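You operate a simulated robot arm through the tools that you are given. There is no shell and no other tool. Be economical: measure what you need, move in short steps, check, and stop when the job is done.

The job below is to be done with a simulated robot arm. You get a single attempt, and the scene is never put back.

Task
Take the fine screen pack from the top of the trestle and leave it on top of the grey pan.

The check looks at the end state, three seconds after you hand in, the way a careful person would. Anything else that was tipped, shoved, dropped, spilled or broken makes it a failure.

Robot
A 7-joint arm with a two-finger parallel gripper, fixed in place. Base frame: the origin is at the foot of the arm, x ahead of it, y to its left, z up; the work surface is at about z = 0. Lengths are in m, angles in rad, forces in N, time in s.
With the tool pointing down near the work surface it reaches from about 0.24 to 0.62 m from the base axis. Its first joint turns from -1.152 to 1.152 rad. Payload 2.6 kg.
The tool frame sits at the grasp point between the pads (the TCP): z along the fingers, y along the line on which they close. The tips reach 0.03 m beyond it. Largest opening 0.094 m; finger width 0.028, thickness 0.01; the body of the gripper, 0.05 by 0.096 m, starts 0.055 m behind the TCP.
Orientation is that of the tool frame in the base frame, as a unit quaternion [x, y, z, w]. With the fingers straight down and closing along the base's y, the tool's x points along the base's -x, its y along +y and its z along -z.

Tools
- The arm moves only by the tool send_rows. Its argument "targets" is a list of rows, each a list of 3 entries, a list of its own where there are three numbers: the shift along the tool's x, y, z in units of 400 mm (1.0 is 400 mm), then the turn about the tool's z in units of 180 degrees (1.0 is 180 degrees), then the closure, from 0 (fully open) to 1 (shut). In form: [[[dx, dy, dz], spin, jaw], ...]. A call has 1 to 12 rows; each row is the pose to reach, as a shift and turn from the pose commanded when the call began, along the tool's axes at that moment. A call with a number of a shift or a turn outside -1 to 1 is refused whole. A row lasts 0.2 s, in which the tool goes at most 0.05 m and 0.15 rad; a call with a longer step from one row to the next is refused whole, and so is a gripper value outside its range. Where a pose cannot be reached the arm comes as near as it can. A force on the tool above 40 N (or 10 N above the force at the start of the call, whichever is more), or a blocked arm, ends the call early, and 0.2 s more pass. The fingers move at their own pace (about 0.072 m/s each) and stop on an object; they squeeze with about 27 N. The grip force told is the motor's: it shows also when the fingers shut on nothing. Time passes only in rows, and 0.2 s behind the last, so rows that repeat a pose let the fingers close. The reply holds the time, the measured pose of the TCP, the force on the tool along the base axes, the opening and the grip force, in the units named above and with some noise, and new pictures: "pictures" is both (left out), scene, wrist or none.
- Cameras (640 x 400 px; columns grow to the right, rows downward): "scene" is fixed at [0.0482, 0.4468, 0.56]; the picture's right is [-0.64, -0.77, 0.00], its down [-0.48, 0.39, -0.78] and it looks along [0.61, -0.50, -0.62] (base axes); focal length 332 px, centre (320, 200). "wrist" rides on the gripper at [0.076, 0.014, -0.103] in the tool frame; the picture's right is [-0.18, 0.98, 0.00], its down [-0.75, -0.14, -0.64] and it looks along [-0.63, -0.12, 0.77] (tool axes); focal length 243 px, centre (320, 200). There is no depth. A picture from a camera that has moved, and an enlarged one, comes with that camera's place and axes in the base frame and with its lens.
- enlarge(camera, box): a new picture of the part [left, top, right, bottom] of that camera's present view, enlarged. It takes no simulated time.
- close_job(): hands the job in; it is judged then, once.

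Go step by step. Nothing tells you positions but the pictures and the camera data: compare them with the known pose of the tool, close in by small moves and look again before you grip or let go. The budget is 90 turns and 170 pictures, counting those below and the enlarged ones. Unless the task says otherwise, let go and move clear before handing in, and close with one line.

The tools are called after "Emit:" by a JSON object that holds its "name" and its "arguments". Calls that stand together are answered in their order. send_rows: Moves the arm, as the interface text tells. Its arguments: {"type":"object","properties":{"targets":{"type":"array"},"pictures":{"type":"string","enum":["both","scene","wrist","none"]}},"required":["targets"]} The other tools are called the same way: enlarge (camera, box) takes an enlarged picture of a part of a camera's view; close_job () hands the job in.

At the start:

```text
t: 0.0
tcp_pos: [0.4073, -0.0458, 0.3082]
ee_rot: [0.0, 1.0, 0.0, -0.001]
wrist_force: [0.4, 0.6, -0.4]
gripper_width: 0.094
grasp_force: 0.1
```

scene: 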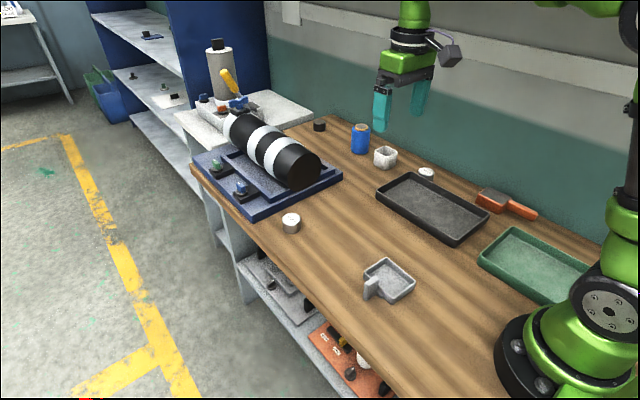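
wrist: 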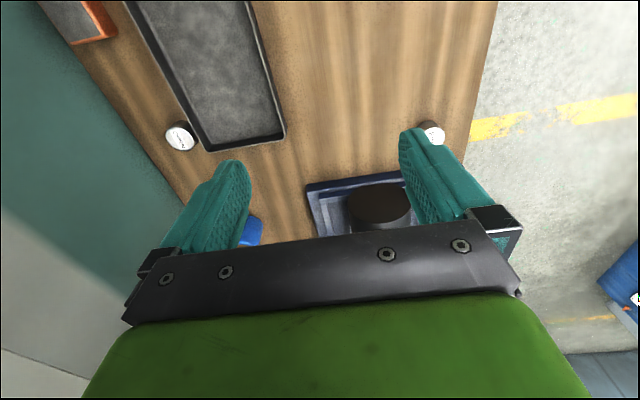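

The scene shows a bench with several small parts. I need to identify the trestle, the screen packs and the grey pan, so I'll enlarge some areas.

Emit:
{"name": "enlarge", "arguments": {"camera": "scene", "box": [180, 30, 360, 240]}}

Emit:
{"name": "enlarge", "arguments": {"camera": "scene", "box": [260, 100, 460, 310]}}

Emit:
{"name": "enlarge", "arguments": {"camera": "scene", "box": [400, 150, 600, 300]}}

```text
1.90 times, centred on (270, 135) of scene
camera zoom: at [0.0482, 0.4468, 0.56], right [-0.64, -0.77, 0.0], down [-0.48, 0.39, -0.78], along [0.61, -0.5, -0.62], focal length 632 px, centre (415, 324)
```

zoom: 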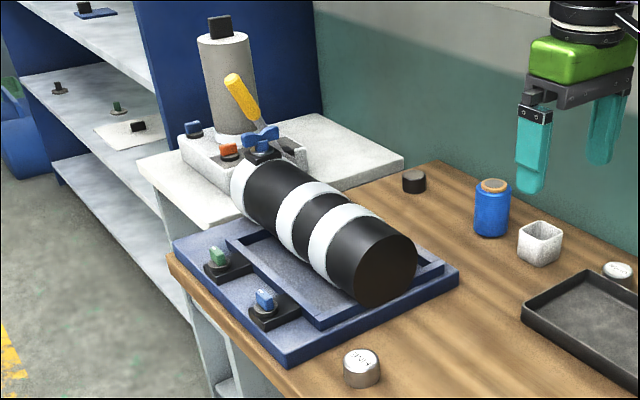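

```text
1.90 times, centred on (360, 205) of scene
camera zoom: at [0.0482, 0.4468, 0.56], right [-0.64, -0.77, 0.0], down [-0.48, 0.39, -0.78], along [0.61, -0.5, -0.62], focal length 632 px, centre (244, 190)
```

zoom: 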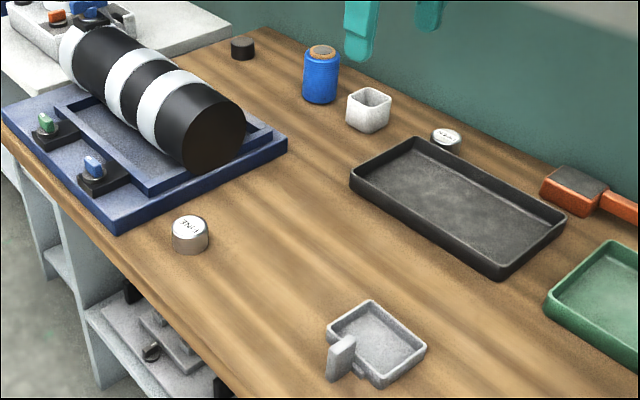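

```text
2.67 times, centred on (500, 225) of scene
camera zoom: at [0.0482, 0.4468, 0.56], right [-0.64, -0.77, 0.0], down [-0.48, 0.39, -0.78], along [0.61, -0.5, -0.62], focal length 885 px, centre (-160, 133)
```

zoom: 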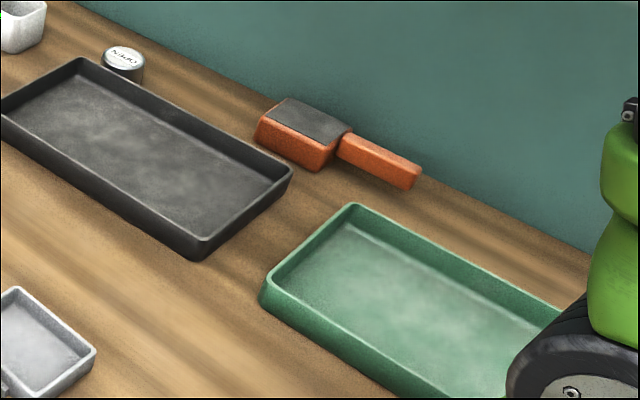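

I see two silver discs with labels; I'll read them and look for the trestle.

Emit:
{"name": "enlarge", "arguments": {"camera": "scene", "box": [275, 205, 307, 237]}}

Emit:
{"name": "enlarge", "arguments": {"camera": "scene", "box": [410, 160, 442, 185]}}

Emit:
{"name": "enlarge", "arguments": {"camera": "scene", "box": [190, 40, 330, 130]}}

Emit:
{"name": "enlarge", "arguments": {"camera": "scene", "box": [230, 240, 400, 400]}}

Emit:
{"name": "enlarge", "arguments": {"camera": "wrist", "box": [140, 90, 460, 240]}}

```text
12.50 times, centred on (291, 221) of scene
camera zoom: at [0.0482, 0.4468, 0.56], right [-0.64, -0.77, 0.0], down [-0.48, 0.39, -0.78], along [0.61, -0.5, -0.62], focal length 4148 px, centre (682, -62)
```

zoom: 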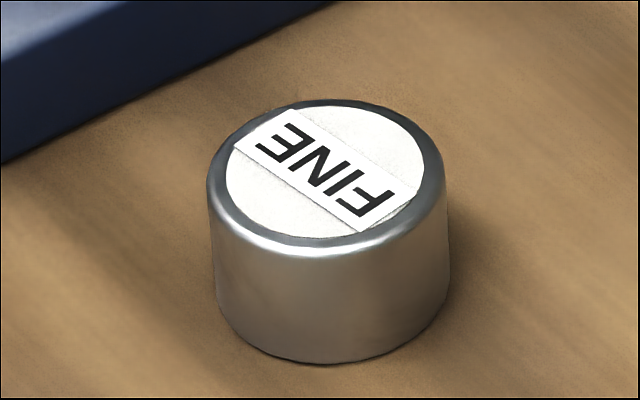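

```text
16.00 times, centred on (426, 172) of scene
camera zoom: at [0.0482, 0.4468, 0.56], right [-0.64, -0.77, 0.0], down [-0.48, 0.39, -0.78], along [0.61, -0.5, -0.62], focal length 5309 px, centre (-1376, 640)
```

zoom: 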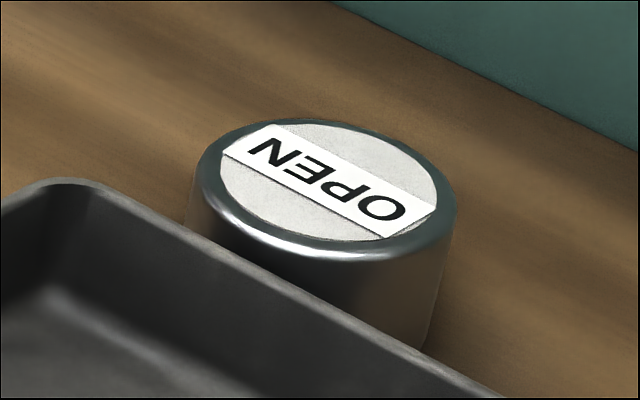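

```text
4.44 times, centred on (260, 85) of scene
camera zoom: at [0.0482, 0.4468, 0.56], right [-0.64, -0.77, 0.0], down [-0.48, 0.39, -0.78], along [0.61, -0.5, -0.62], focal length 1475 px, centre (587, 711)
```

zoom: 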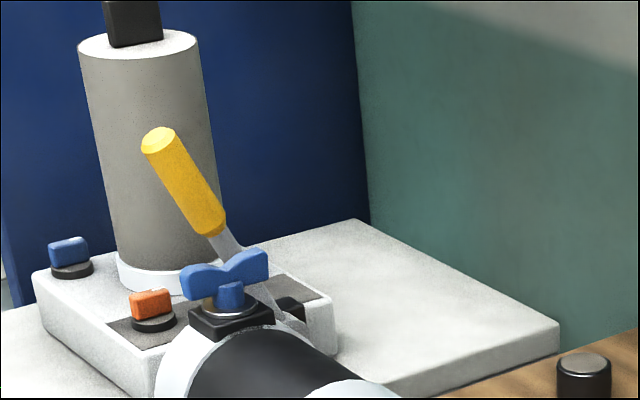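

```text
2.50 times, centred on (315, 320) of scene
camera zoom: at [0.0482, 0.4468, 0.56], right [-0.64, -0.77, 0.0], down [-0.48, 0.39, -0.78], along [0.61, -0.5, -0.62], focal length 830 px, centre (332, -100)
```

zoom: 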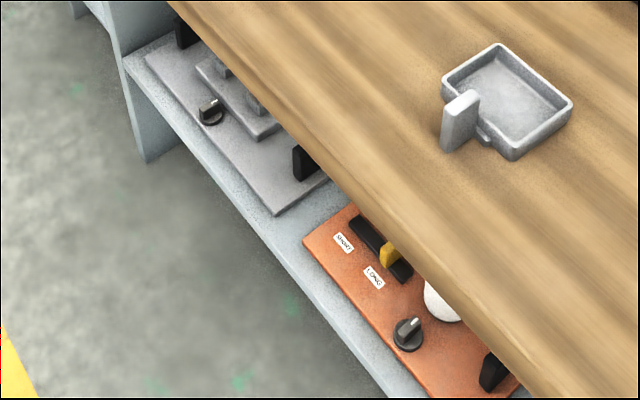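

```text
2.00 times, centred on (300, 165) of wrist
camera zoom: at [0.33, -0.0301, 0.4121], right [0.18, 0.98, 0.0], down [0.75, -0.14, 0.64], along [0.63, -0.12, -0.77], focal length 485 px, centre (360, 270)
```

zoom: 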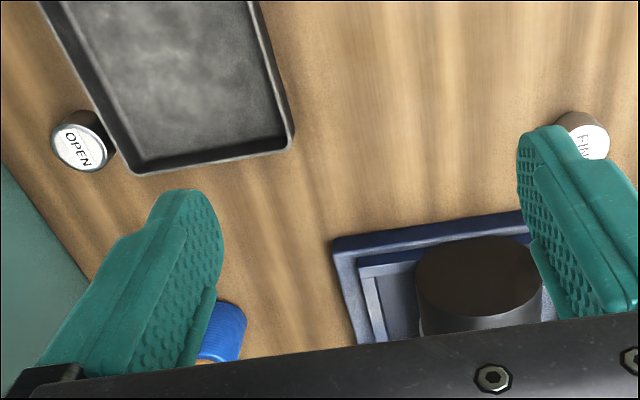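

The FINE can stands on the bench (about x 0.558, y 0.118, 28 mm tall, 45 mm across). The light grey small pan is near the robot; I'll enlarge it to measure.

Emit:
{"name": "enlarge", "arguments": {"camera": "scene", "box": [350, 245, 430, 315]}}

```text
5.71 times, centred on (390, 280) of scene
camera zoom: at [0.0482, 0.4468, 0.56], right [-0.64, -0.77, 0.0], down [-0.48, 0.39, -0.78], along [0.61, -0.5, -0.62], focal length 1896 px, centre (-80, -257)
```

zoom: 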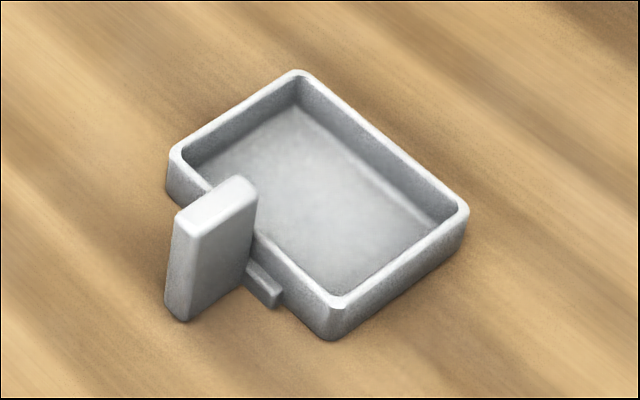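

The can is at about (0.558, 0.118). The pan spans about x 0.254–0.337 and y 0.027–0.094, 18 mm high, with an upright handle on its +y side. I'll move above the can at a safe height and check.

Emit:
{"name": "send_rows", "arguments": {"targets": [[[-0.054, 0.058, 0.045], 0, 0], [[-0.108, 0.116, 0.09], 0, 0], [[-0.162, 0.175, 0.135], 0, 0], [[-0.215, 0.233, 0.18], 0, 0], [[-0.269, 0.291, 0.225], 0, 0], [[-0.323, 0.349, 0.27], 0, 0], [[-0.3767, 0.4095, 0.32], 0, 0], [[-0.3767, 0.4095, 0.32], 0, 0]]}}

```text
t: 1.8
tcp_pos: [0.5599, 0.1174, 0.1801]
ee_rot: [0.001, 1.0, 0.0, 0.0]
wrist_force: [0.4, 0.3, 0.2]
gripper_width: 0.094
grasp_force: 0.0
camera wrist: at [0.4828, 0.1333, 0.2831], right [0.18, 0.98, 0.0], down [0.75, -0.14, 0.64], along [0.63, -0.12, -0.77], focal length 243 px, centre (320, 200)
```

scene: 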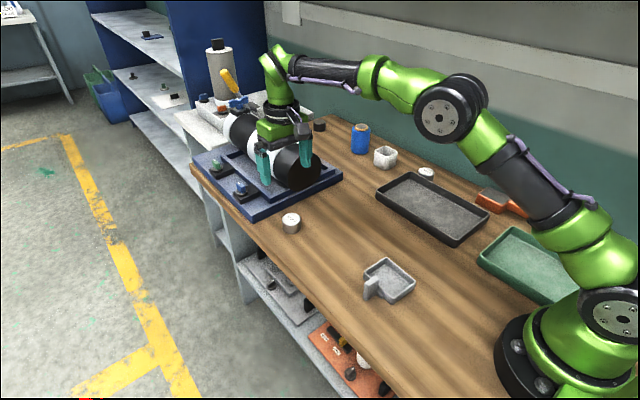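
wrist: 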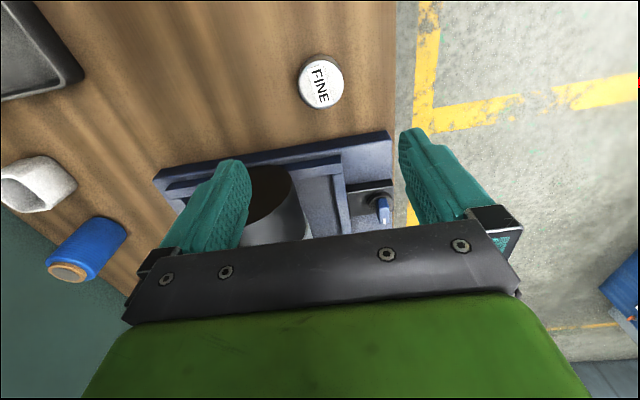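

From the wrist view the can looks closer to (0.545, 0.122) than my scene estimate. I'll go lower, part-way corrected, and look again.

Emit:
{"name": "send_rows", "arguments": {"targets": [[[0.015, 0.005, 0.1], 0, 0], [[0.03, 0.01, 0.19], 0, 0], [[0.03, 0.01, 0.19], 0, 0]]}}

Emit:
{"name": "enlarge", "arguments": {"camera": "scene", "box": [250, 150, 340, 240]}}

```text
t: 2.6
tcp_pos: [0.547, 0.1223, 0.1038]
ee_rot: [0.001, 1.0, 0.0, 0.0]
wrist_force: [0.3, -0.4, -0.5]
gripper_width: 0.0941
grasp_force: 0.1
camera wrist: at [0.4697, 0.136, 0.207], right [0.18, 0.98, 0.0], down [0.75, -0.14, 0.64], along [0.63, -0.12, -0.77], focal length 243 px, centre (320, 200)
```

scene: 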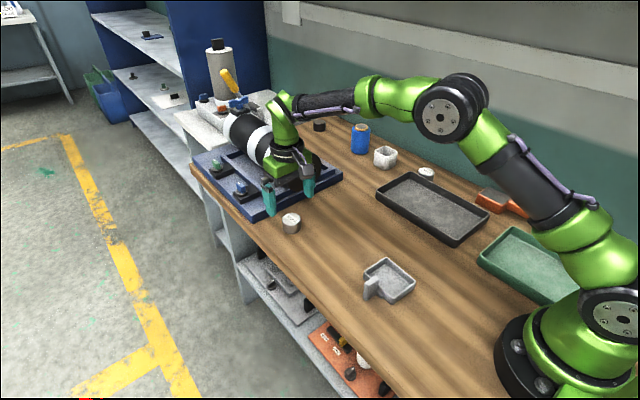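
wrist: 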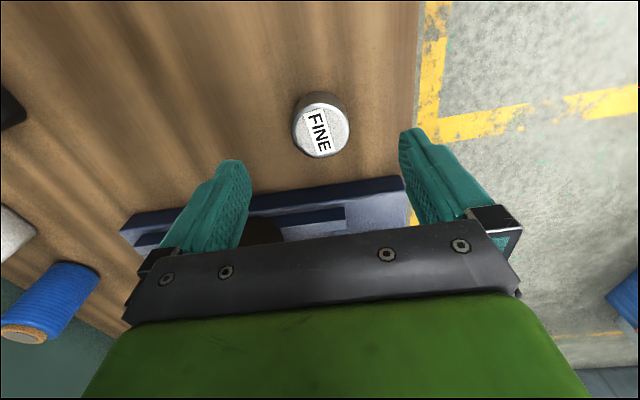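

```text
4.44 times, centred on (295, 195) of scene
camera zoom: at [0.0482, 0.4468, 0.56], right [-0.64, -0.77, 0.0], down [-0.48, 0.39, -0.78], along [0.61, -0.5, -0.62], focal length 1475 px, centre (431, 222)
```

zoom: 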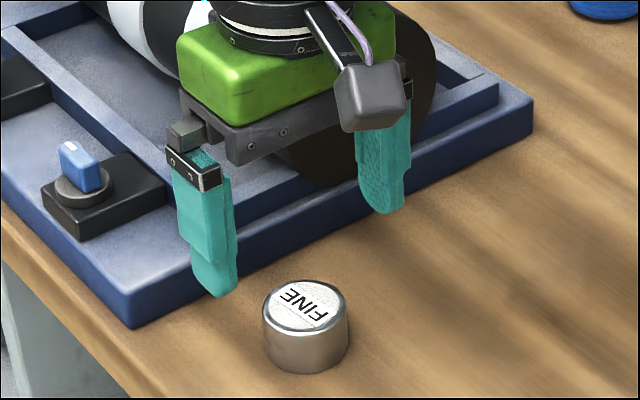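

The can now appears at about (0.549, 0.1215). I'll go lower, with the tips still above the can's top, and look once more.

Emit:
{"name": "send_rows", "arguments": {"targets": [[[-0.004, 0, 0.06], 0, 0], [[-0.0055, -0.002, 0.085], 0, 0], [[-0.0055, -0.002, 0.085], 0, 0]]}}

Emit:
{"name": "enlarge", "arguments": {"camera": "scene", "box": [250, 150, 340, 240]}}

```text
t: 3.4
tcp_pos: [0.5467, 0.1192, 0.0703]
ee_rot: [0.0, 1.0, 0.0, 0.0]
wrist_force: [0.6, 0.2, 0.1]
gripper_width: 0.0938
grasp_force: 0.1
camera wrist: at [0.4705, 0.1344, 0.1735], right [0.18, 0.98, 0.0], down [0.75, -0.14, 0.64], along [0.63, -0.12, -0.77], focal length 243 px, centre (320, 200)
```

scene: 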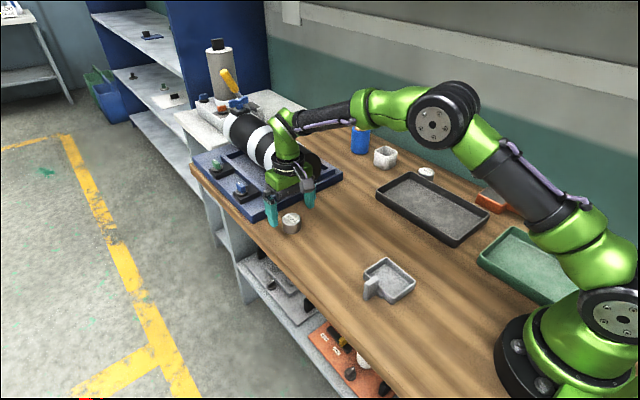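
wrist: 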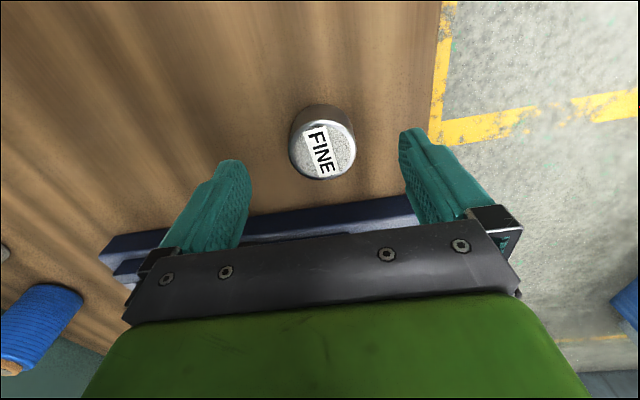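

```text
4.44 times, centred on (295, 195) of scene
camera zoom: at [0.0482, 0.4468, 0.56], right [-0.64, -0.77, 0.0], down [-0.48, 0.39, -0.78], along [0.61, -0.5, -0.62], focal length 1475 px, centre (431, 222)
```

zoom: 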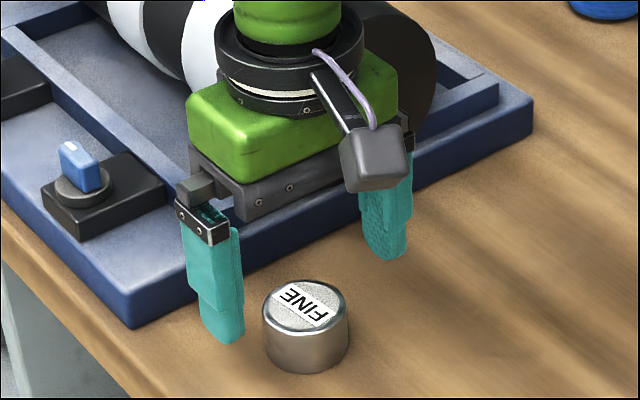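

The can is within about 2 mm of the tool axis. I'll descend to TCP z ≈ 0.042 and close.

Emit:
{"name": "send_rows", "arguments": {"targets": [[[-0.005, 0.002, 0.035], 0, 0], [[-0.005, 0.002, 0.07], 0, 0], [[-0.005, 0.002, 0.07], 0, 0]]}}

Emit:
{"name": "enlarge", "arguments": {"camera": "scene", "box": [250, 170, 330, 250]}}

```text
t: 4.2
tcp_pos: [0.5489, 0.1221, 0.0412]
ee_rot: [0.0, 1.0, 0.0, 0.0]
wrist_force: [-0.1, -0.1, 0.3]
gripper_width: 0.0937
grasp_force: 0.1
camera wrist: at [0.4729, 0.1371, 0.1453], right [0.18, 0.98, 0.0], down [0.75, -0.14, 0.64], along [0.63, -0.12, -0.77], focal length 243 px, centre (320, 200)
```

scene: 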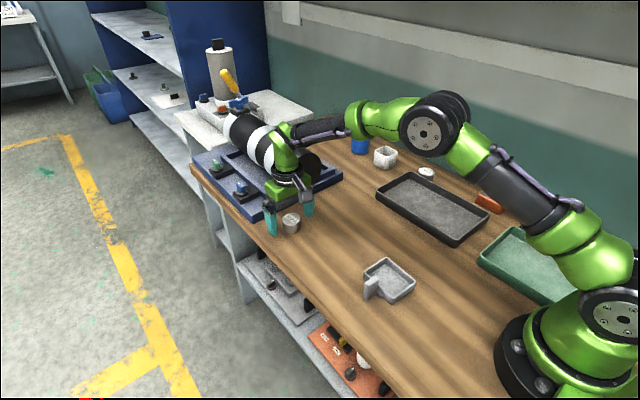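
wrist: 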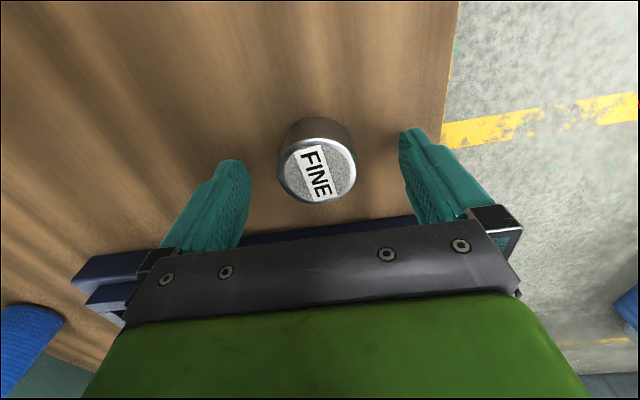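

```text
5.00 times, centred on (290, 210) of scene
camera zoom: at [0.0482, 0.4468, 0.56], right [-0.64, -0.77, 0.0], down [-0.48, 0.39, -0.78], along [0.61, -0.5, -0.62], focal length 1659 px, centre (470, 150)
```

zoom: 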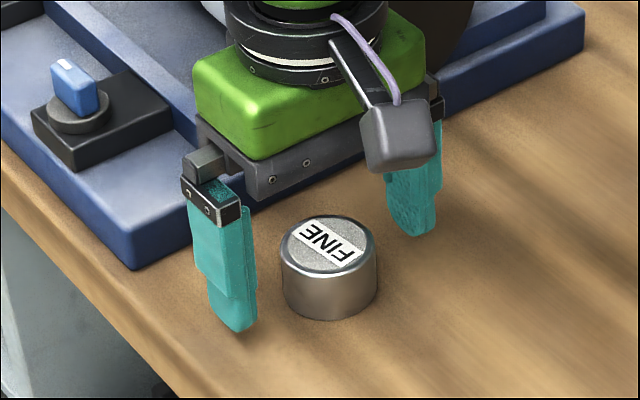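

The can is centred between the pads to within a millimetre or so. Closing now.

Emit:
{"name": "send_rows", "arguments": {"targets": [[[0, 0, 0], 0, 0.3], [[0, 0, 0], 0, 0.6], [[0, 0, 0], 0, 1], [[0, 0, 0], 0, 1], [[0, 0, 0], 0, 1]]}}

```text
t: 5.4
tcp_pos: [0.5487, 0.1228, 0.0423]
ee_rot: [0.0, 1.0, 0.001, 0.0]
wrist_force: [0.2, 0.2, -1.5]
gripper_width: 0.0441
grasp_force: 27.1
camera wrist: at [0.4728, 0.1371, 0.1455], right [0.18, 0.98, 0.0], down [0.75, -0.14, 0.64], along [0.63, -0.12, -0.77], focal length 243 px, centre (320, 200)
```

scene: 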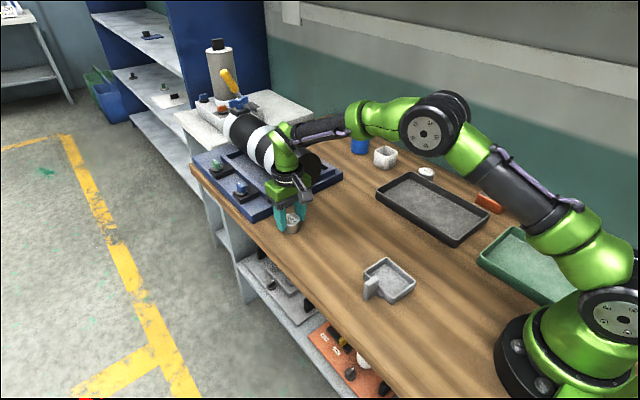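
wrist: 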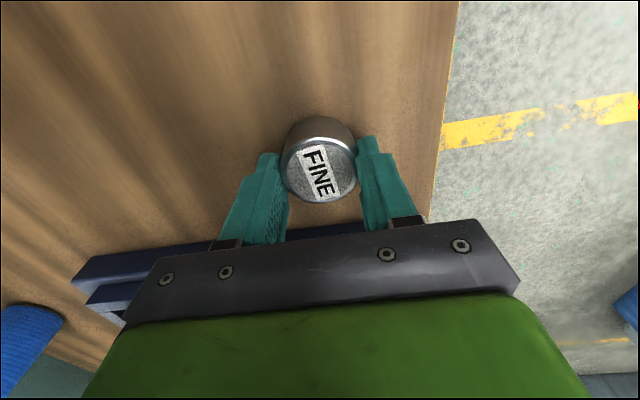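

Firm grip at 44 mm. I'll lift straight up and then move toward the pan at a height well clear of everything.

Emit:
{"name": "send_rows", "arguments": {"targets": [[[0, 0, -0.06], 0, 1], [[0, 0, -0.16], 0, 1], [[0, 0, -0.28], 0, 1], [[0, 0, -0.36], 0, 1], [[0.1, -0.025, -0.36], 0, 1], [[0.2, -0.05, -0.36], 0, 1], [[0.3, -0.075, -0.36], 0, 1], [[0.4, -0.1, -0.36], 0, 1], [[0.5, -0.125, -0.36], 0, 1], [[0.5, -0.125, -0.36], 0, 1]]}}

```text
t: 7.6
tcp_pos: [0.3484, 0.0701, 0.1856]
ee_rot: [0.0, 1.0, 0.0, 0.0]
wrist_force: [0.2, -0.1, -1.4]
gripper_width: 0.0441
grasp_force: 26.7
camera wrist: at [0.2717, 0.0867, 0.2894], right [0.18, 0.98, 0.0], down [0.75, -0.14, 0.64], along [0.63, -0.12, -0.77], focal length 243 px, centre (320, 200)
```

scene: 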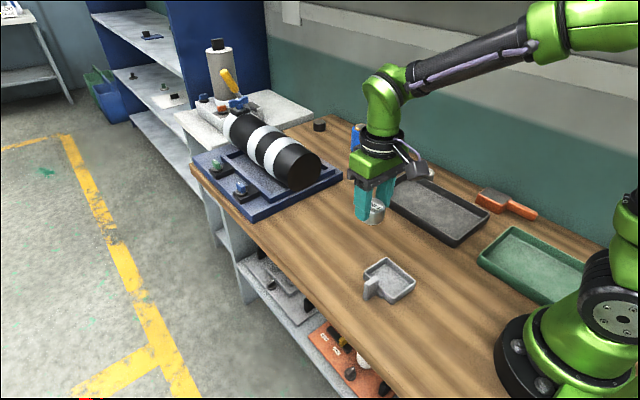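
wrist: 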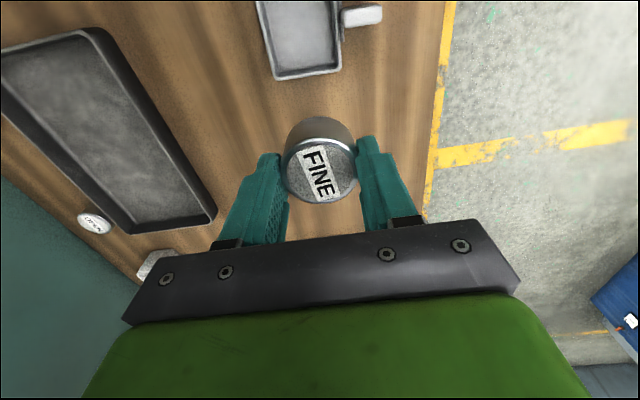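

Wrist view puts the pan centre at about (0.290, 0.062). I'll move over it while turning the tool 90° so the fingers lie along the pan's long side, away from the handle.

Emit:
{"name": "send_rows", "arguments": {"targets": [[[0.015, -0.002, 0], -0.0455, 1], [[0.03, -0.004, 0], -0.091, 1], [[0.045, -0.006, 0], -0.1365, 1], [[0.06, -0.008, 0], -0.182, 1], [[0.075, -0.01, 0], -0.2275, 1], [[0.09, -0.012, 0], -0.273, 1], [[0.105, -0.014, 0], -0.3185, 1], [[0.12, -0.016, 0], -0.364, 1], [[0.135, -0.018, 0], -0.4095, 1], [[0.146, -0.019, 0], -0.455, 1], [[0.146, -0.019, 0], -0.5, 1], [[0.146, -0.019, 0], -0.5, 1]]}}

Emit:
{"name": "enlarge", "arguments": {"camera": "scene", "box": [320, 180, 450, 320]}}

```text
t: 10.2
tcp_pos: [0.2925, 0.0643, 0.1868]
ee_rot: [0.707, -0.707, 0.001, 0.001]
wrist_force: [0.4, 0.1, -0.7]
gripper_width: 0.0443
grasp_force: 27.2
camera wrist: at [0.2764, -0.0103, 0.2901], right [-0.98, 0.18, 0.0], down [0.14, 0.75, 0.64], along [0.12, 0.63, -0.77], focal length 243 px, centre (320, 200)
```

scene: 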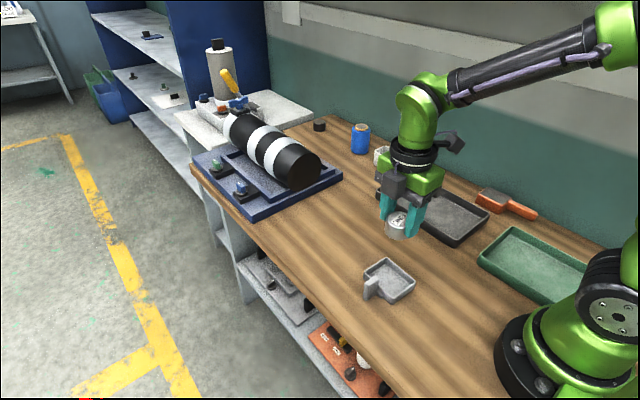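
wrist: 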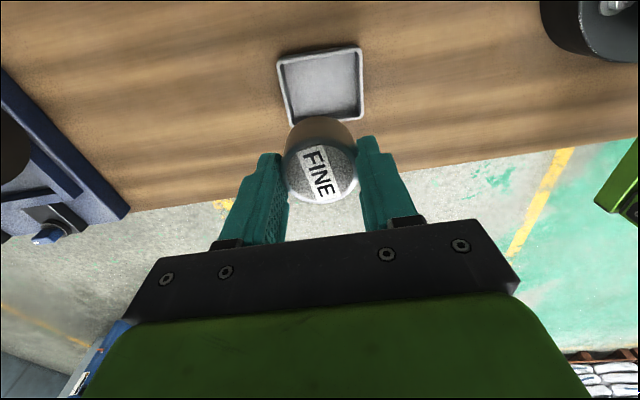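

```text
2.86 times, centred on (385, 250) of scene
camera zoom: at [0.0482, 0.4468, 0.56], right [-0.64, -0.77, 0.0], down [-0.48, 0.39, -0.78], along [0.61, -0.5, -0.62], focal length 948 px, centre (134, 57)
```

zoom: 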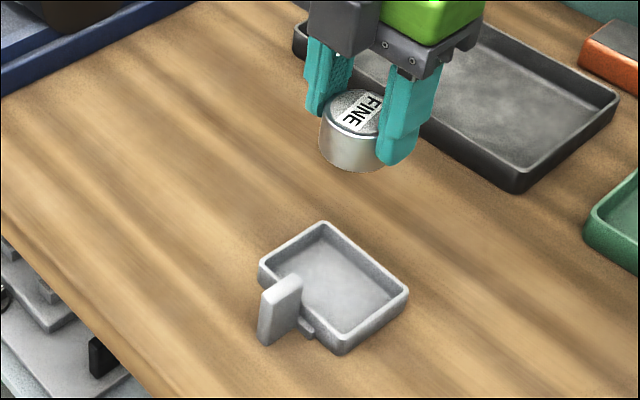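

The pan is directly beneath, roughly centred at (0.288, 0.064). I'll descend to z ≈ 0.11 and check again.

Emit:
{"name": "send_rows", "arguments": {"targets": [[[0, 0.009, 0.1], 0, 1], [[0, 0.009, 0.18], 0, 1], [[0, 0.009, 0.18], 0, 1]]}}

Emit:
{"name": "enlarge", "arguments": {"camera": "scene", "box": [340, 200, 440, 310]}}

Emit:
{"name": "enlarge", "arguments": {"camera": "wrist", "box": [240, 60, 400, 210]}}

```text
t: 11.0
tcp_pos: [0.2872, 0.0652, 0.1136]
ee_rot: [-0.707, 0.707, -0.001, 0.0]
wrist_force: [-0.1, 0.0, -0.7]
gripper_width: 0.0443
grasp_force: 26.4
camera wrist: at [0.2717, -0.0102, 0.2173], right [-0.98, 0.18, 0.0], down [0.14, 0.75, 0.64], along [0.12, 0.63, -0.77], focal length 243 px, centre (320, 200)
```

scene: 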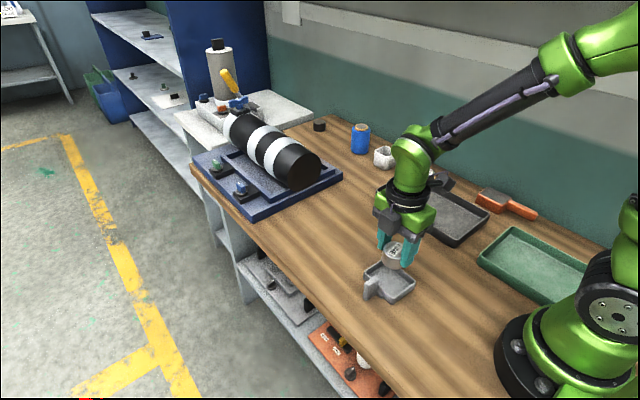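
wrist: 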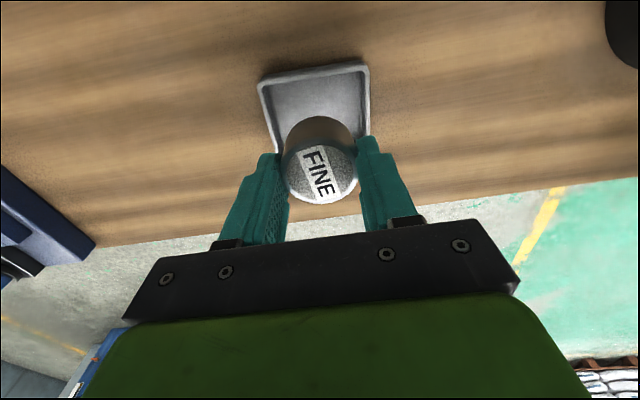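

```text
3.64 times, centred on (390, 255) of scene
camera zoom: at [0.0482, 0.4468, 0.56], right [-0.64, -0.77, 0.0], down [-0.48, 0.39, -0.78], along [0.61, -0.5, -0.62], focal length 1207 px, centre (66, 0)
```

zoom: 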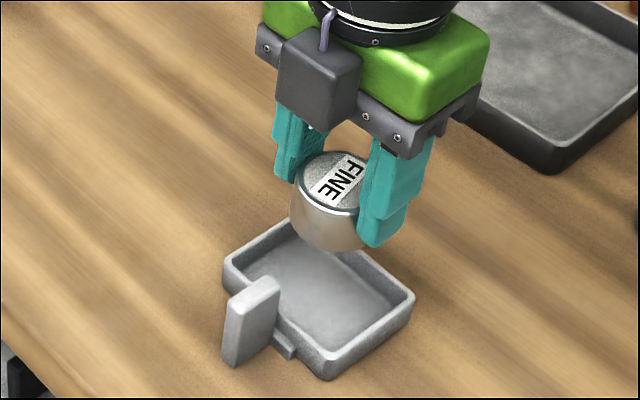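

```text
2.67 times, centred on (320, 135) of wrist
camera zoom: at [0.2717, -0.0102, 0.2173], right [-0.98, 0.18, 0.0], down [0.14, 0.75, 0.64], along [0.12, 0.63, -0.77], focal length 647 px, centre (320, 373)
```

zoom: 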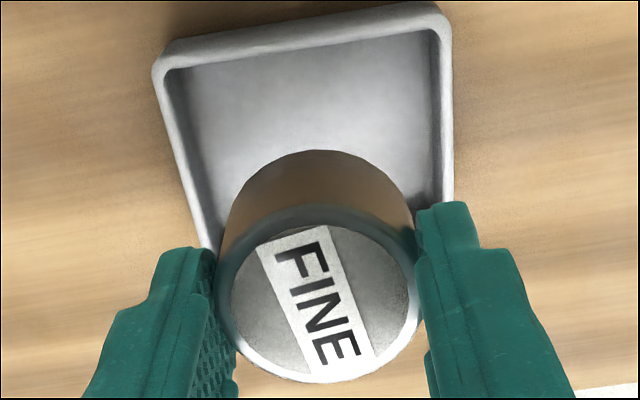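

The can sits over the pan centre (pan about (0.287, 0.065), tool at the same point). Descending to just above the rim and checking.

Emit:
{"name": "send_rows", "arguments": {"targets": [[[0, 0, 0.06], 0, 1], [[0, 0, 0.1], 0, 1], [[0, 0, 0.1], 0, 1]]}}

Emit:
{"name": "enlarge", "arguments": {"camera": "scene", "box": [340, 200, 440, 310]}}

Emit:
{"name": "enlarge", "arguments": {"camera": "wrist", "box": [240, 60, 400, 210]}}

```text
t: 11.8
tcp_pos: [0.2878, 0.0633, 0.0736]
ee_rot: [0.707, -0.707, -0.001, 0.001]
wrist_force: [-1.2, -0.4, -1.7]
gripper_width: 0.044
grasp_force: 27.3
camera wrist: at [0.2716, -0.0112, 0.1777], right [-0.98, 0.18, 0.0], down [0.14, 0.75, 0.64], along [0.12, 0.63, -0.77], focal length 243 px, centre (320, 200)
```

scene: 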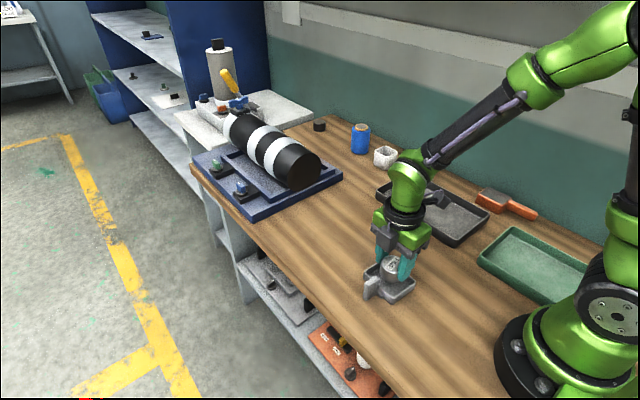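
wrist: 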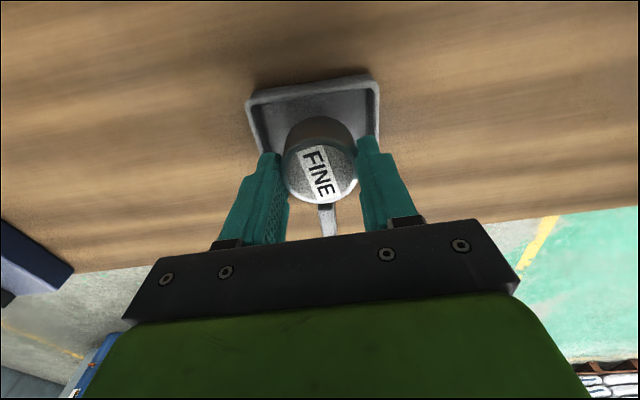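

```text
3.64 times, centred on (390, 255) of scene
camera zoom: at [0.0482, 0.4468, 0.56], right [-0.64, -0.77, 0.0], down [-0.48, 0.39, -0.78], along [0.61, -0.5, -0.62], focal length 1207 px, centre (66, 0)
```

zoom: 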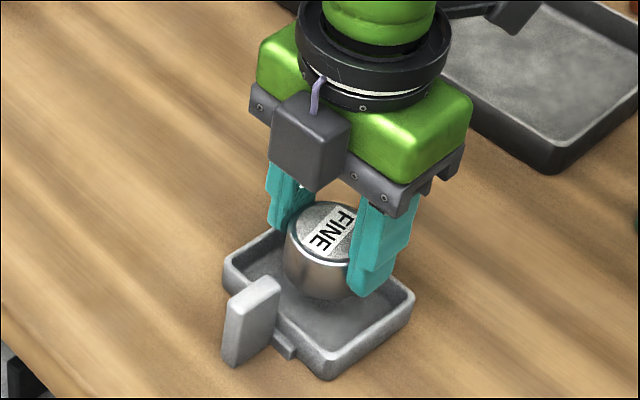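

```text
2.67 times, centred on (320, 135) of wrist
camera zoom: at [0.2716, -0.0112, 0.1777], right [-0.98, 0.18, 0.0], down [0.14, 0.75, 0.64], along [0.12, 0.63, -0.77], focal length 647 px, centre (320, 373)
```

zoom: 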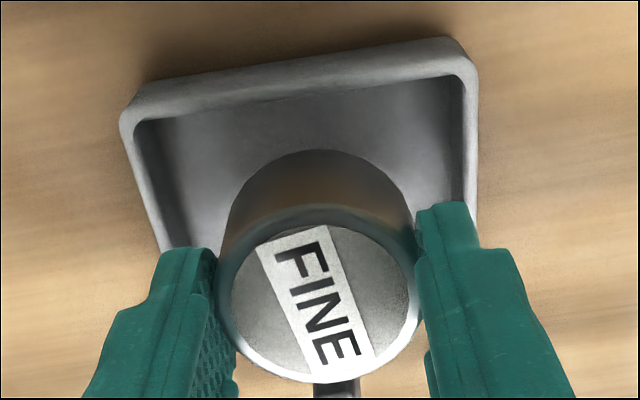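

Alignment is good; I'll shift 2 mm toward +y and lower to just above the pan floor.

Emit:
{"name": "send_rows", "arguments": {"targets": [[[-0.005, 0.002, 0.03], 0, 1], [[-0.005, 0.002, 0.055], 0, 1], [[-0.005, 0.002, 0.055], 0, 1]]}}

Emit:
{"name": "enlarge", "arguments": {"camera": "scene", "box": [340, 200, 440, 310]}}

Emit:
{"name": "enlarge", "arguments": {"camera": "wrist", "box": [240, 60, 400, 210]}}

```text
t: 12.4
tcp_pos: [0.2883, 0.0659, 0.0567]
ee_rot: [-0.706, 0.708, -0.002, 0.003]
wrist_force: [-3.6, -0.5, 14.7]
gripper_width: 0.0437
grasp_force: 27.0
stopped in row 3: the force on the tool passed its limit (the readings are from after the stop); the commanded pose is now the measured one
camera wrist: at [0.2726, -0.0089, 0.16], right [-0.98, 0.19, 0.0], down [0.14, 0.75, 0.64], along [0.12, 0.63, -0.77], focal length 243 px, centre (320, 200)
```

scene: 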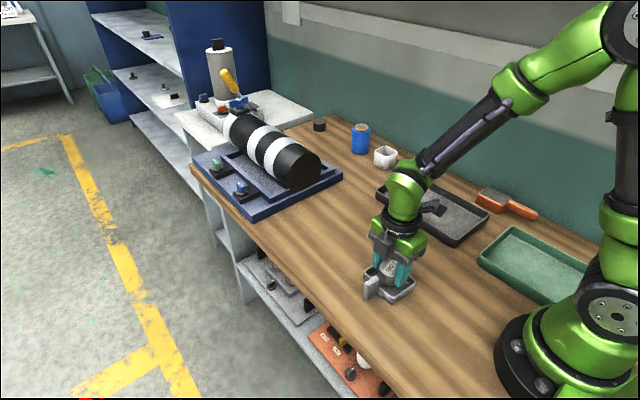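
wrist: 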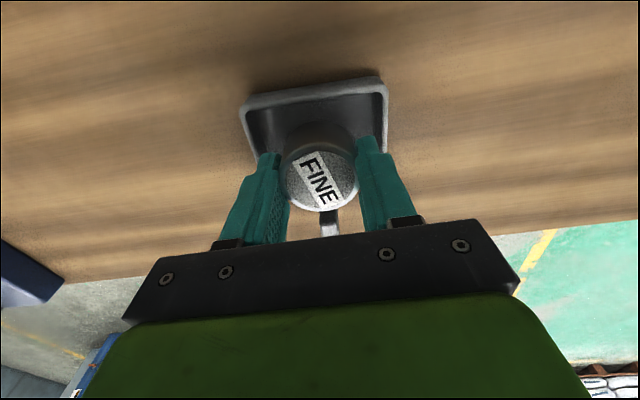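

```text
3.64 times, centred on (390, 255) of scene
camera zoom: at [0.0481, 0.4468, 0.5601], right [-0.64, -0.77, 0.0], down [-0.48, 0.39, -0.78], along [0.61, -0.5, -0.62], focal length 1207 px, centre (66, 0)
```

zoom: 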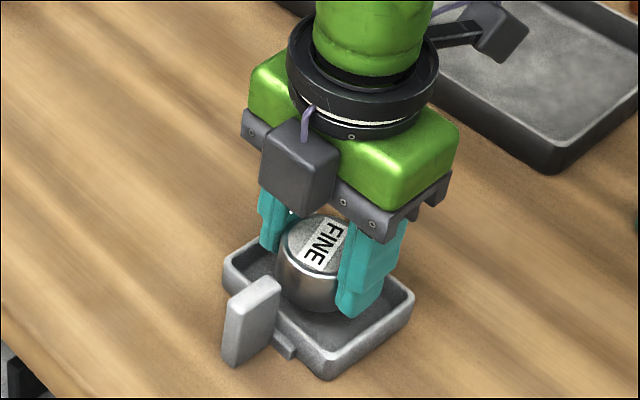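

```text
2.67 times, centred on (320, 135) of wrist
camera zoom: at [0.2726, -0.0089, 0.16], right [-0.98, 0.19, 0.0], down [0.14, 0.75, 0.64], along [0.12, 0.63, -0.77], focal length 647 px, centre (320, 373)
```

zoom: 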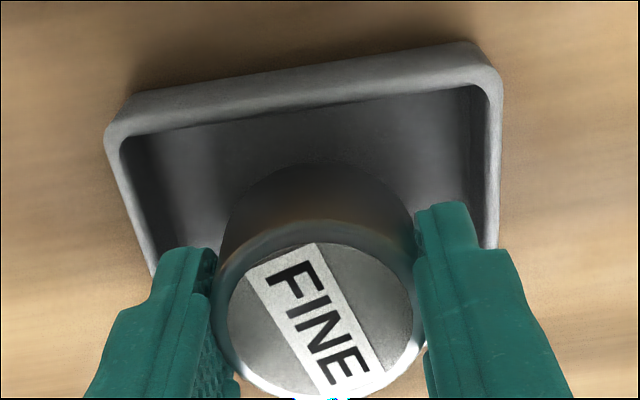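

The descent was stopped by contact at about 15 mm above the expected can-bottom height; that is near the rim height, so I need to see what it touched.

Emit:
{"name": "enlarge", "arguments": {"camera": "scene", "box": [360, 245, 420, 305]}}

Emit:
{"name": "enlarge", "arguments": {"camera": "wrist", "box": [270, 100, 370, 250]}}

```text
6.67 times, centred on (390, 275) of scene
camera zoom: at [0.0481, 0.4468, 0.5601], right [-0.64, -0.77, 0.0], down [-0.48, 0.39, -0.78], along [0.61, -0.5, -0.62], focal length 2212 px, centre (-147, -300)
```

zoom: 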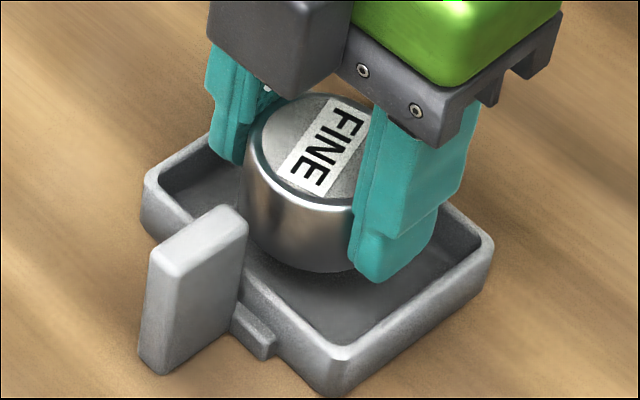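

```text
2.67 times, centred on (320, 175) of wrist
camera zoom: at [0.2726, -0.0089, 0.16], right [-0.98, 0.19, 0.0], down [0.14, 0.75, 0.64], along [0.12, 0.63, -0.77], focal length 647 px, centre (320, 267)
```

zoom: 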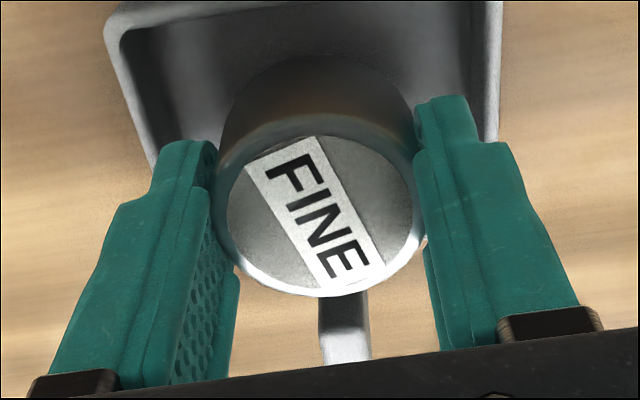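

It isn't clear whether the can met the pan floor or a rim. I'll lift slightly and look at the can's attitude in the grip and at the pan.

Emit:
{"name": "send_rows", "arguments": {"targets": [[[0, 0, -0.02], 0, 1], [[0, 0, -0.06], 0, 1], [[0, 0, -0.06], 0, 1]]}}

Emit:
{"name": "enlarge", "arguments": {"camera": "scene", "box": [360, 245, 420, 305]}}

Emit:
{"name": "enlarge", "arguments": {"camera": "wrist", "box": [240, 60, 400, 210]}}

```text
t: 13.2
tcp_pos: [0.289, 0.0672, 0.0807]
ee_rot: [-0.707, 0.708, -0.002, 0.003]
wrist_force: [-0.7, -0.2, -1.1]
gripper_width: 0.0437
grasp_force: 26.6
camera wrist: at [0.2727, -0.0083, 0.1838], right [-0.98, 0.19, 0.0], down [0.14, 0.75, 0.64], along [0.12, 0.63, -0.77], focal length 243 px, centre (320, 200)
```

scene: 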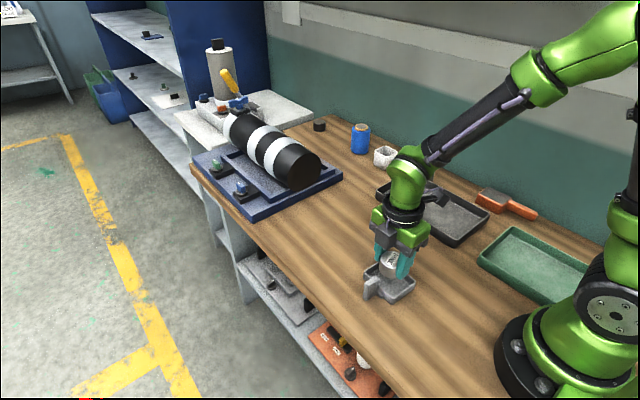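
wrist: 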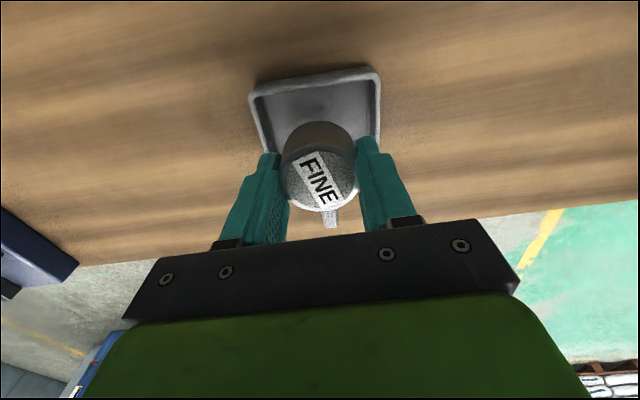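

```text
6.67 times, centred on (390, 275) of scene
camera zoom: at [0.0482, 0.4468, 0.56], right [-0.64, -0.77, 0.0], down [-0.48, 0.39, -0.78], along [0.61, -0.5, -0.62], focal length 2212 px, centre (-147, -300)
```

zoom: 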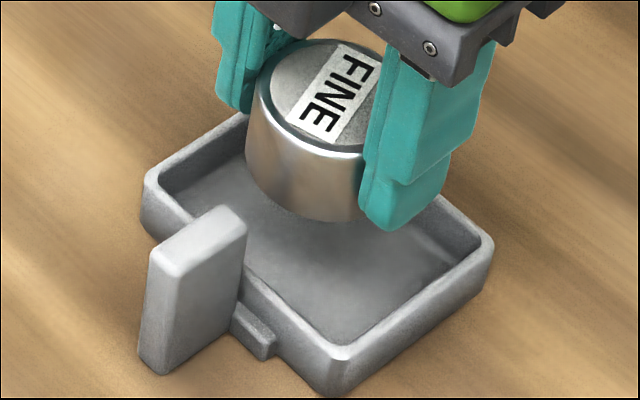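

```text
2.67 times, centred on (320, 135) of wrist
camera zoom: at [0.2727, -0.0083, 0.1838], right [-0.98, 0.19, 0.0], down [0.14, 0.75, 0.64], along [0.12, 0.63, -0.77], focal length 647 px, centre (320, 373)
```

zoom: 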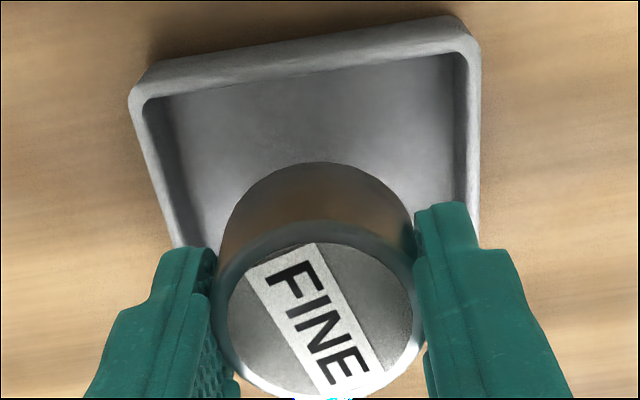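

The pan hasn't moved and the can is still upright; it only slid up about 3 mm in the grip, which fits flat contact with the pan's floor. I'll come down again gently to just above that height.

Emit:
{"name": "send_rows", "arguments": {"targets": [[[0, 0.005, 0.025], 0, 1], [[0, 0.005, 0.045], 0, 1], [[0, 0.005, 0.053], 0, 1], [[0, 0.005, 0.053], 0, 1]], "pictures": "wrist"}}

Emit:
{"name": "enlarge", "arguments": {"camera": "scene", "box": [360, 245, 420, 305]}}

```text
t: 14.2
tcp_pos: [0.287, 0.0668, 0.0584]
ee_rot: [-0.706, 0.708, -0.002, 0.003]
wrist_force: [0.3, 1.0, -0.7]
gripper_width: 0.0435
grasp_force: 27.0
camera wrist: at [0.2707, -0.0084, 0.1616], right [-0.98, 0.19, 0.0], down [0.14, 0.75, 0.64], along [0.12, 0.63, -0.77], focal length 243 px, centre (320, 200)
```

wrist: 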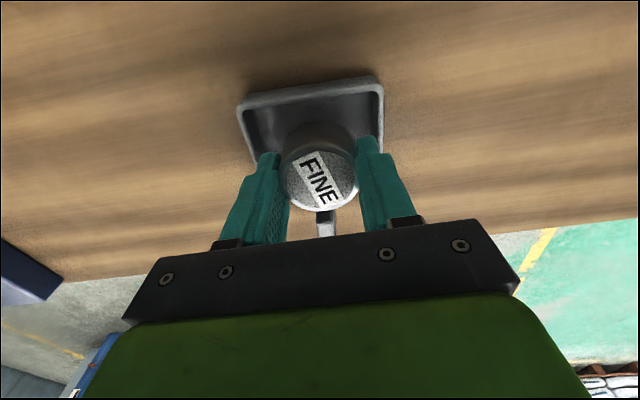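

```text
6.67 times, centred on (390, 275) of scene
camera zoom: at [0.0482, 0.4468, 0.56], right [-0.64, -0.77, 0.0], down [-0.48, 0.39, -0.78], along [0.61, -0.5, -0.62], focal length 2212 px, centre (-147, -300)
```

zoom: 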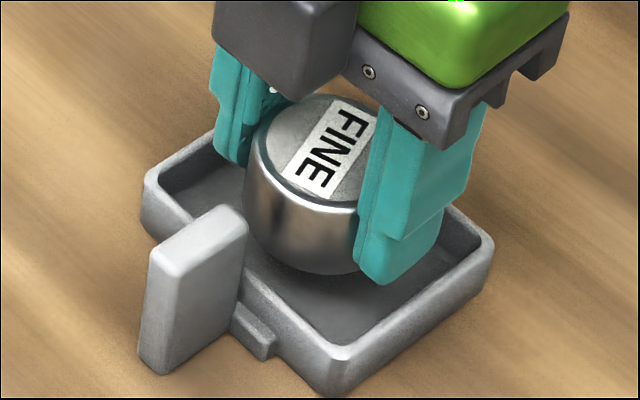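

No contact yet at z = 0.058. I'll lower by about 1 mm per row to touch down.

Emit:
{"name": "send_rows", "arguments": {"targets": [[[0, 0, 0.0015], 0, 1], [[0, 0, 0.003], 0, 1], [[0, 0, 0.003], 0, 1]], "pictures": "none"}}

Emit:
{"name": "send_rows", "arguments": {"targets": [[[0, 0, 0.0015], 0, 1], [[0, 0, 0.003], 0, 1], [[0, 0, 0.003], 0, 1]], "pictures": "none"}}

```text
t: 15.0
tcp_pos: [0.2868, 0.0661, 0.0586]
ee_rot: [-0.706, 0.708, -0.002, 0.003]
wrist_force: [-0.3, 0.9, -0.1]
gripper_width: 0.0434
grasp_force: 27.4
```

```text
t: 15.8
tcp_pos: [0.2869, 0.0669, 0.0576]
ee_rot: [-0.707, 0.708, -0.002, 0.004]
wrist_force: [-1.4, -1.5, 13.0]
gripper_width: 0.0434
grasp_force: 27.1
```

Touchdown force of 13 N at z ≈ 0.0575. Before letting go I'll check the pan's depth and the gap under the can closely.

Emit:
{"name": "enlarge", "arguments": {"camera": "scene", "box": [378, 262, 418, 287]}}

Emit:
{"name": "enlarge", "arguments": {"camera": "scene", "box": [362, 255, 402, 295]}}

Emit:
{"name": "enlarge", "arguments": {"camera": "wrist", "box": [235, 70, 395, 170]}}

```text
16.00 times, centred on (398, 274) of scene
camera zoom: at [0.0481, 0.4468, 0.5601], right [-0.64, -0.77, 0.0], down [-0.48, 0.39, -0.78], along [0.61, -0.5, -0.62], focal length 5309 px, centre (-928, -992)
```

zoom: 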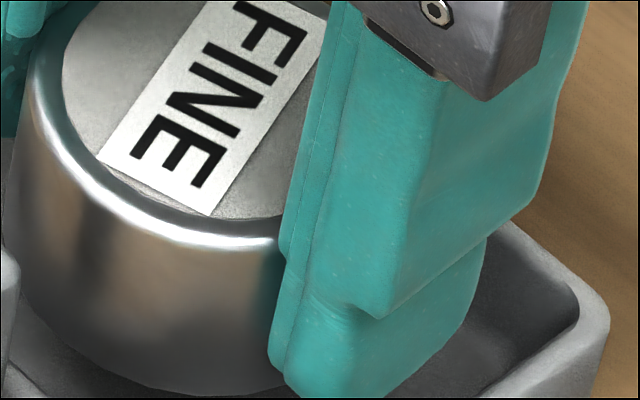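

```text
10.00 times, centred on (382, 275) of scene
camera zoom: at [0.0481, 0.4468, 0.5601], right [-0.64, -0.77, 0.0], down [-0.48, 0.39, -0.78], along [0.61, -0.5, -0.62], focal length 3318 px, centre (-300, -550)
```

zoom: 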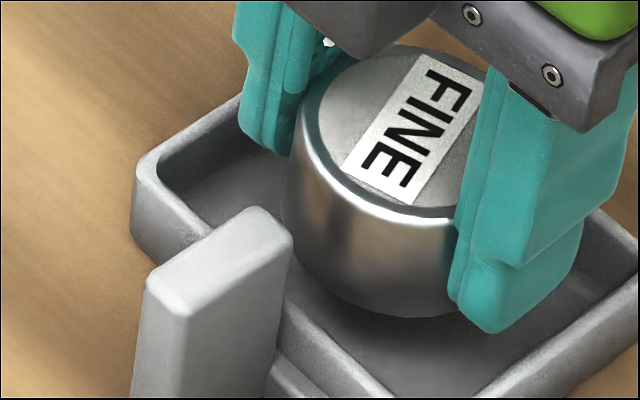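

```text
4.00 times, centred on (315, 120) of wrist
camera zoom: at [0.2704, -0.0082, 0.1601], right [-0.98, 0.19, -0.01], down [0.14, 0.75, 0.64], along [0.12, 0.63, -0.77], focal length 970 px, centre (340, 520)
```

zoom: 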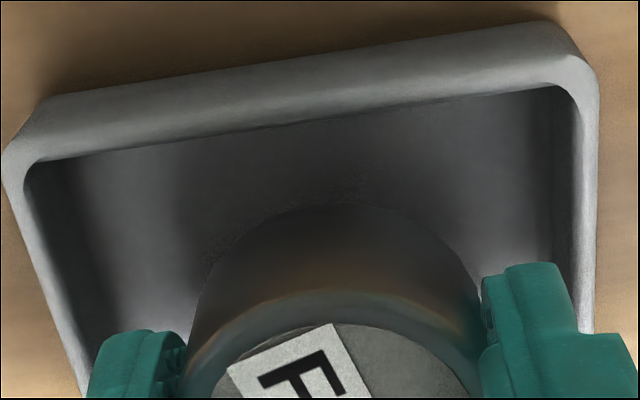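

The lateral forces are small, the contact is flat and repeatable, and no wall touches the can, so it is sitting in the pan. I'll open the fingers partly, staying above the rim, and check.

Emit:
{"name": "send_rows", "arguments": {"targets": [[[0, 0, 0], 0, 0.5], [[0, 0, 0], 0, 0.46], [[0, 0, 0], 0, 0.4], [[0, 0, 0], 0, 0.36], [[0, 0, 0], 0, 0.36]]}}

Emit:
{"name": "enlarge", "arguments": {"camera": "scene", "box": [360, 245, 420, 305]}}

```text
t: 17.0
tcp_pos: [0.2861, 0.0678, 0.0559]
ee_rot: [-0.707, 0.708, -0.001, 0.003]
wrist_force: [0.4, 0.5, 0.1]
gripper_width: 0.0604
grasp_force: 0.1
camera wrist: at [0.2701, -0.0082, 0.1597], right [-0.98, 0.19, 0.0], down [0.14, 0.75, 0.64], along [0.12, 0.63, -0.77], focal length 243 px, centre (320, 200)
```

scene: 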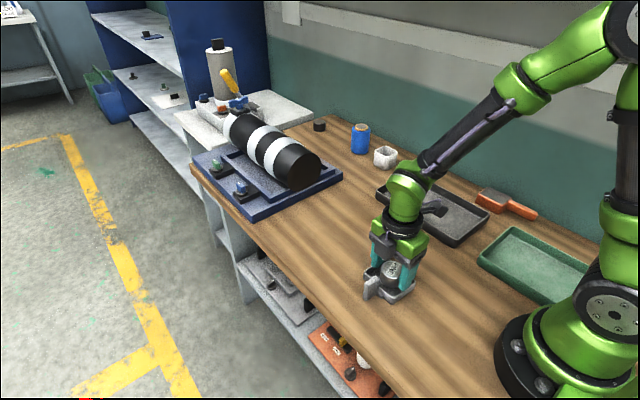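
wrist: 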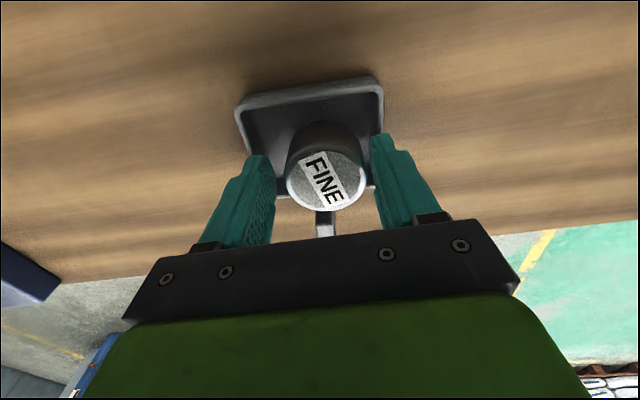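

```text
6.67 times, centred on (390, 275) of scene
camera zoom: at [0.0482, 0.4468, 0.56], right [-0.64, -0.77, 0.0], down [-0.48, 0.39, -0.78], along [0.61, -0.5, -0.62], focal length 2212 px, centre (-147, -300)
```

zoom: 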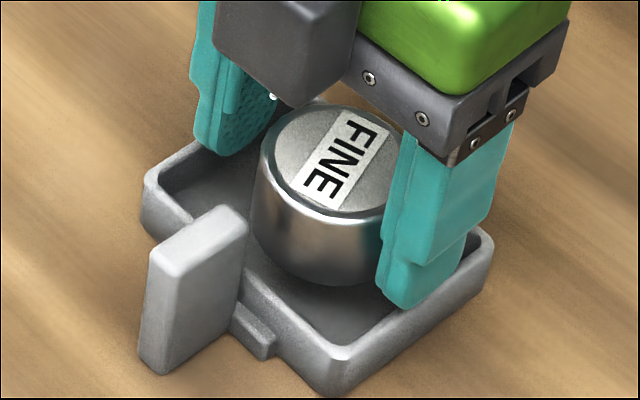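

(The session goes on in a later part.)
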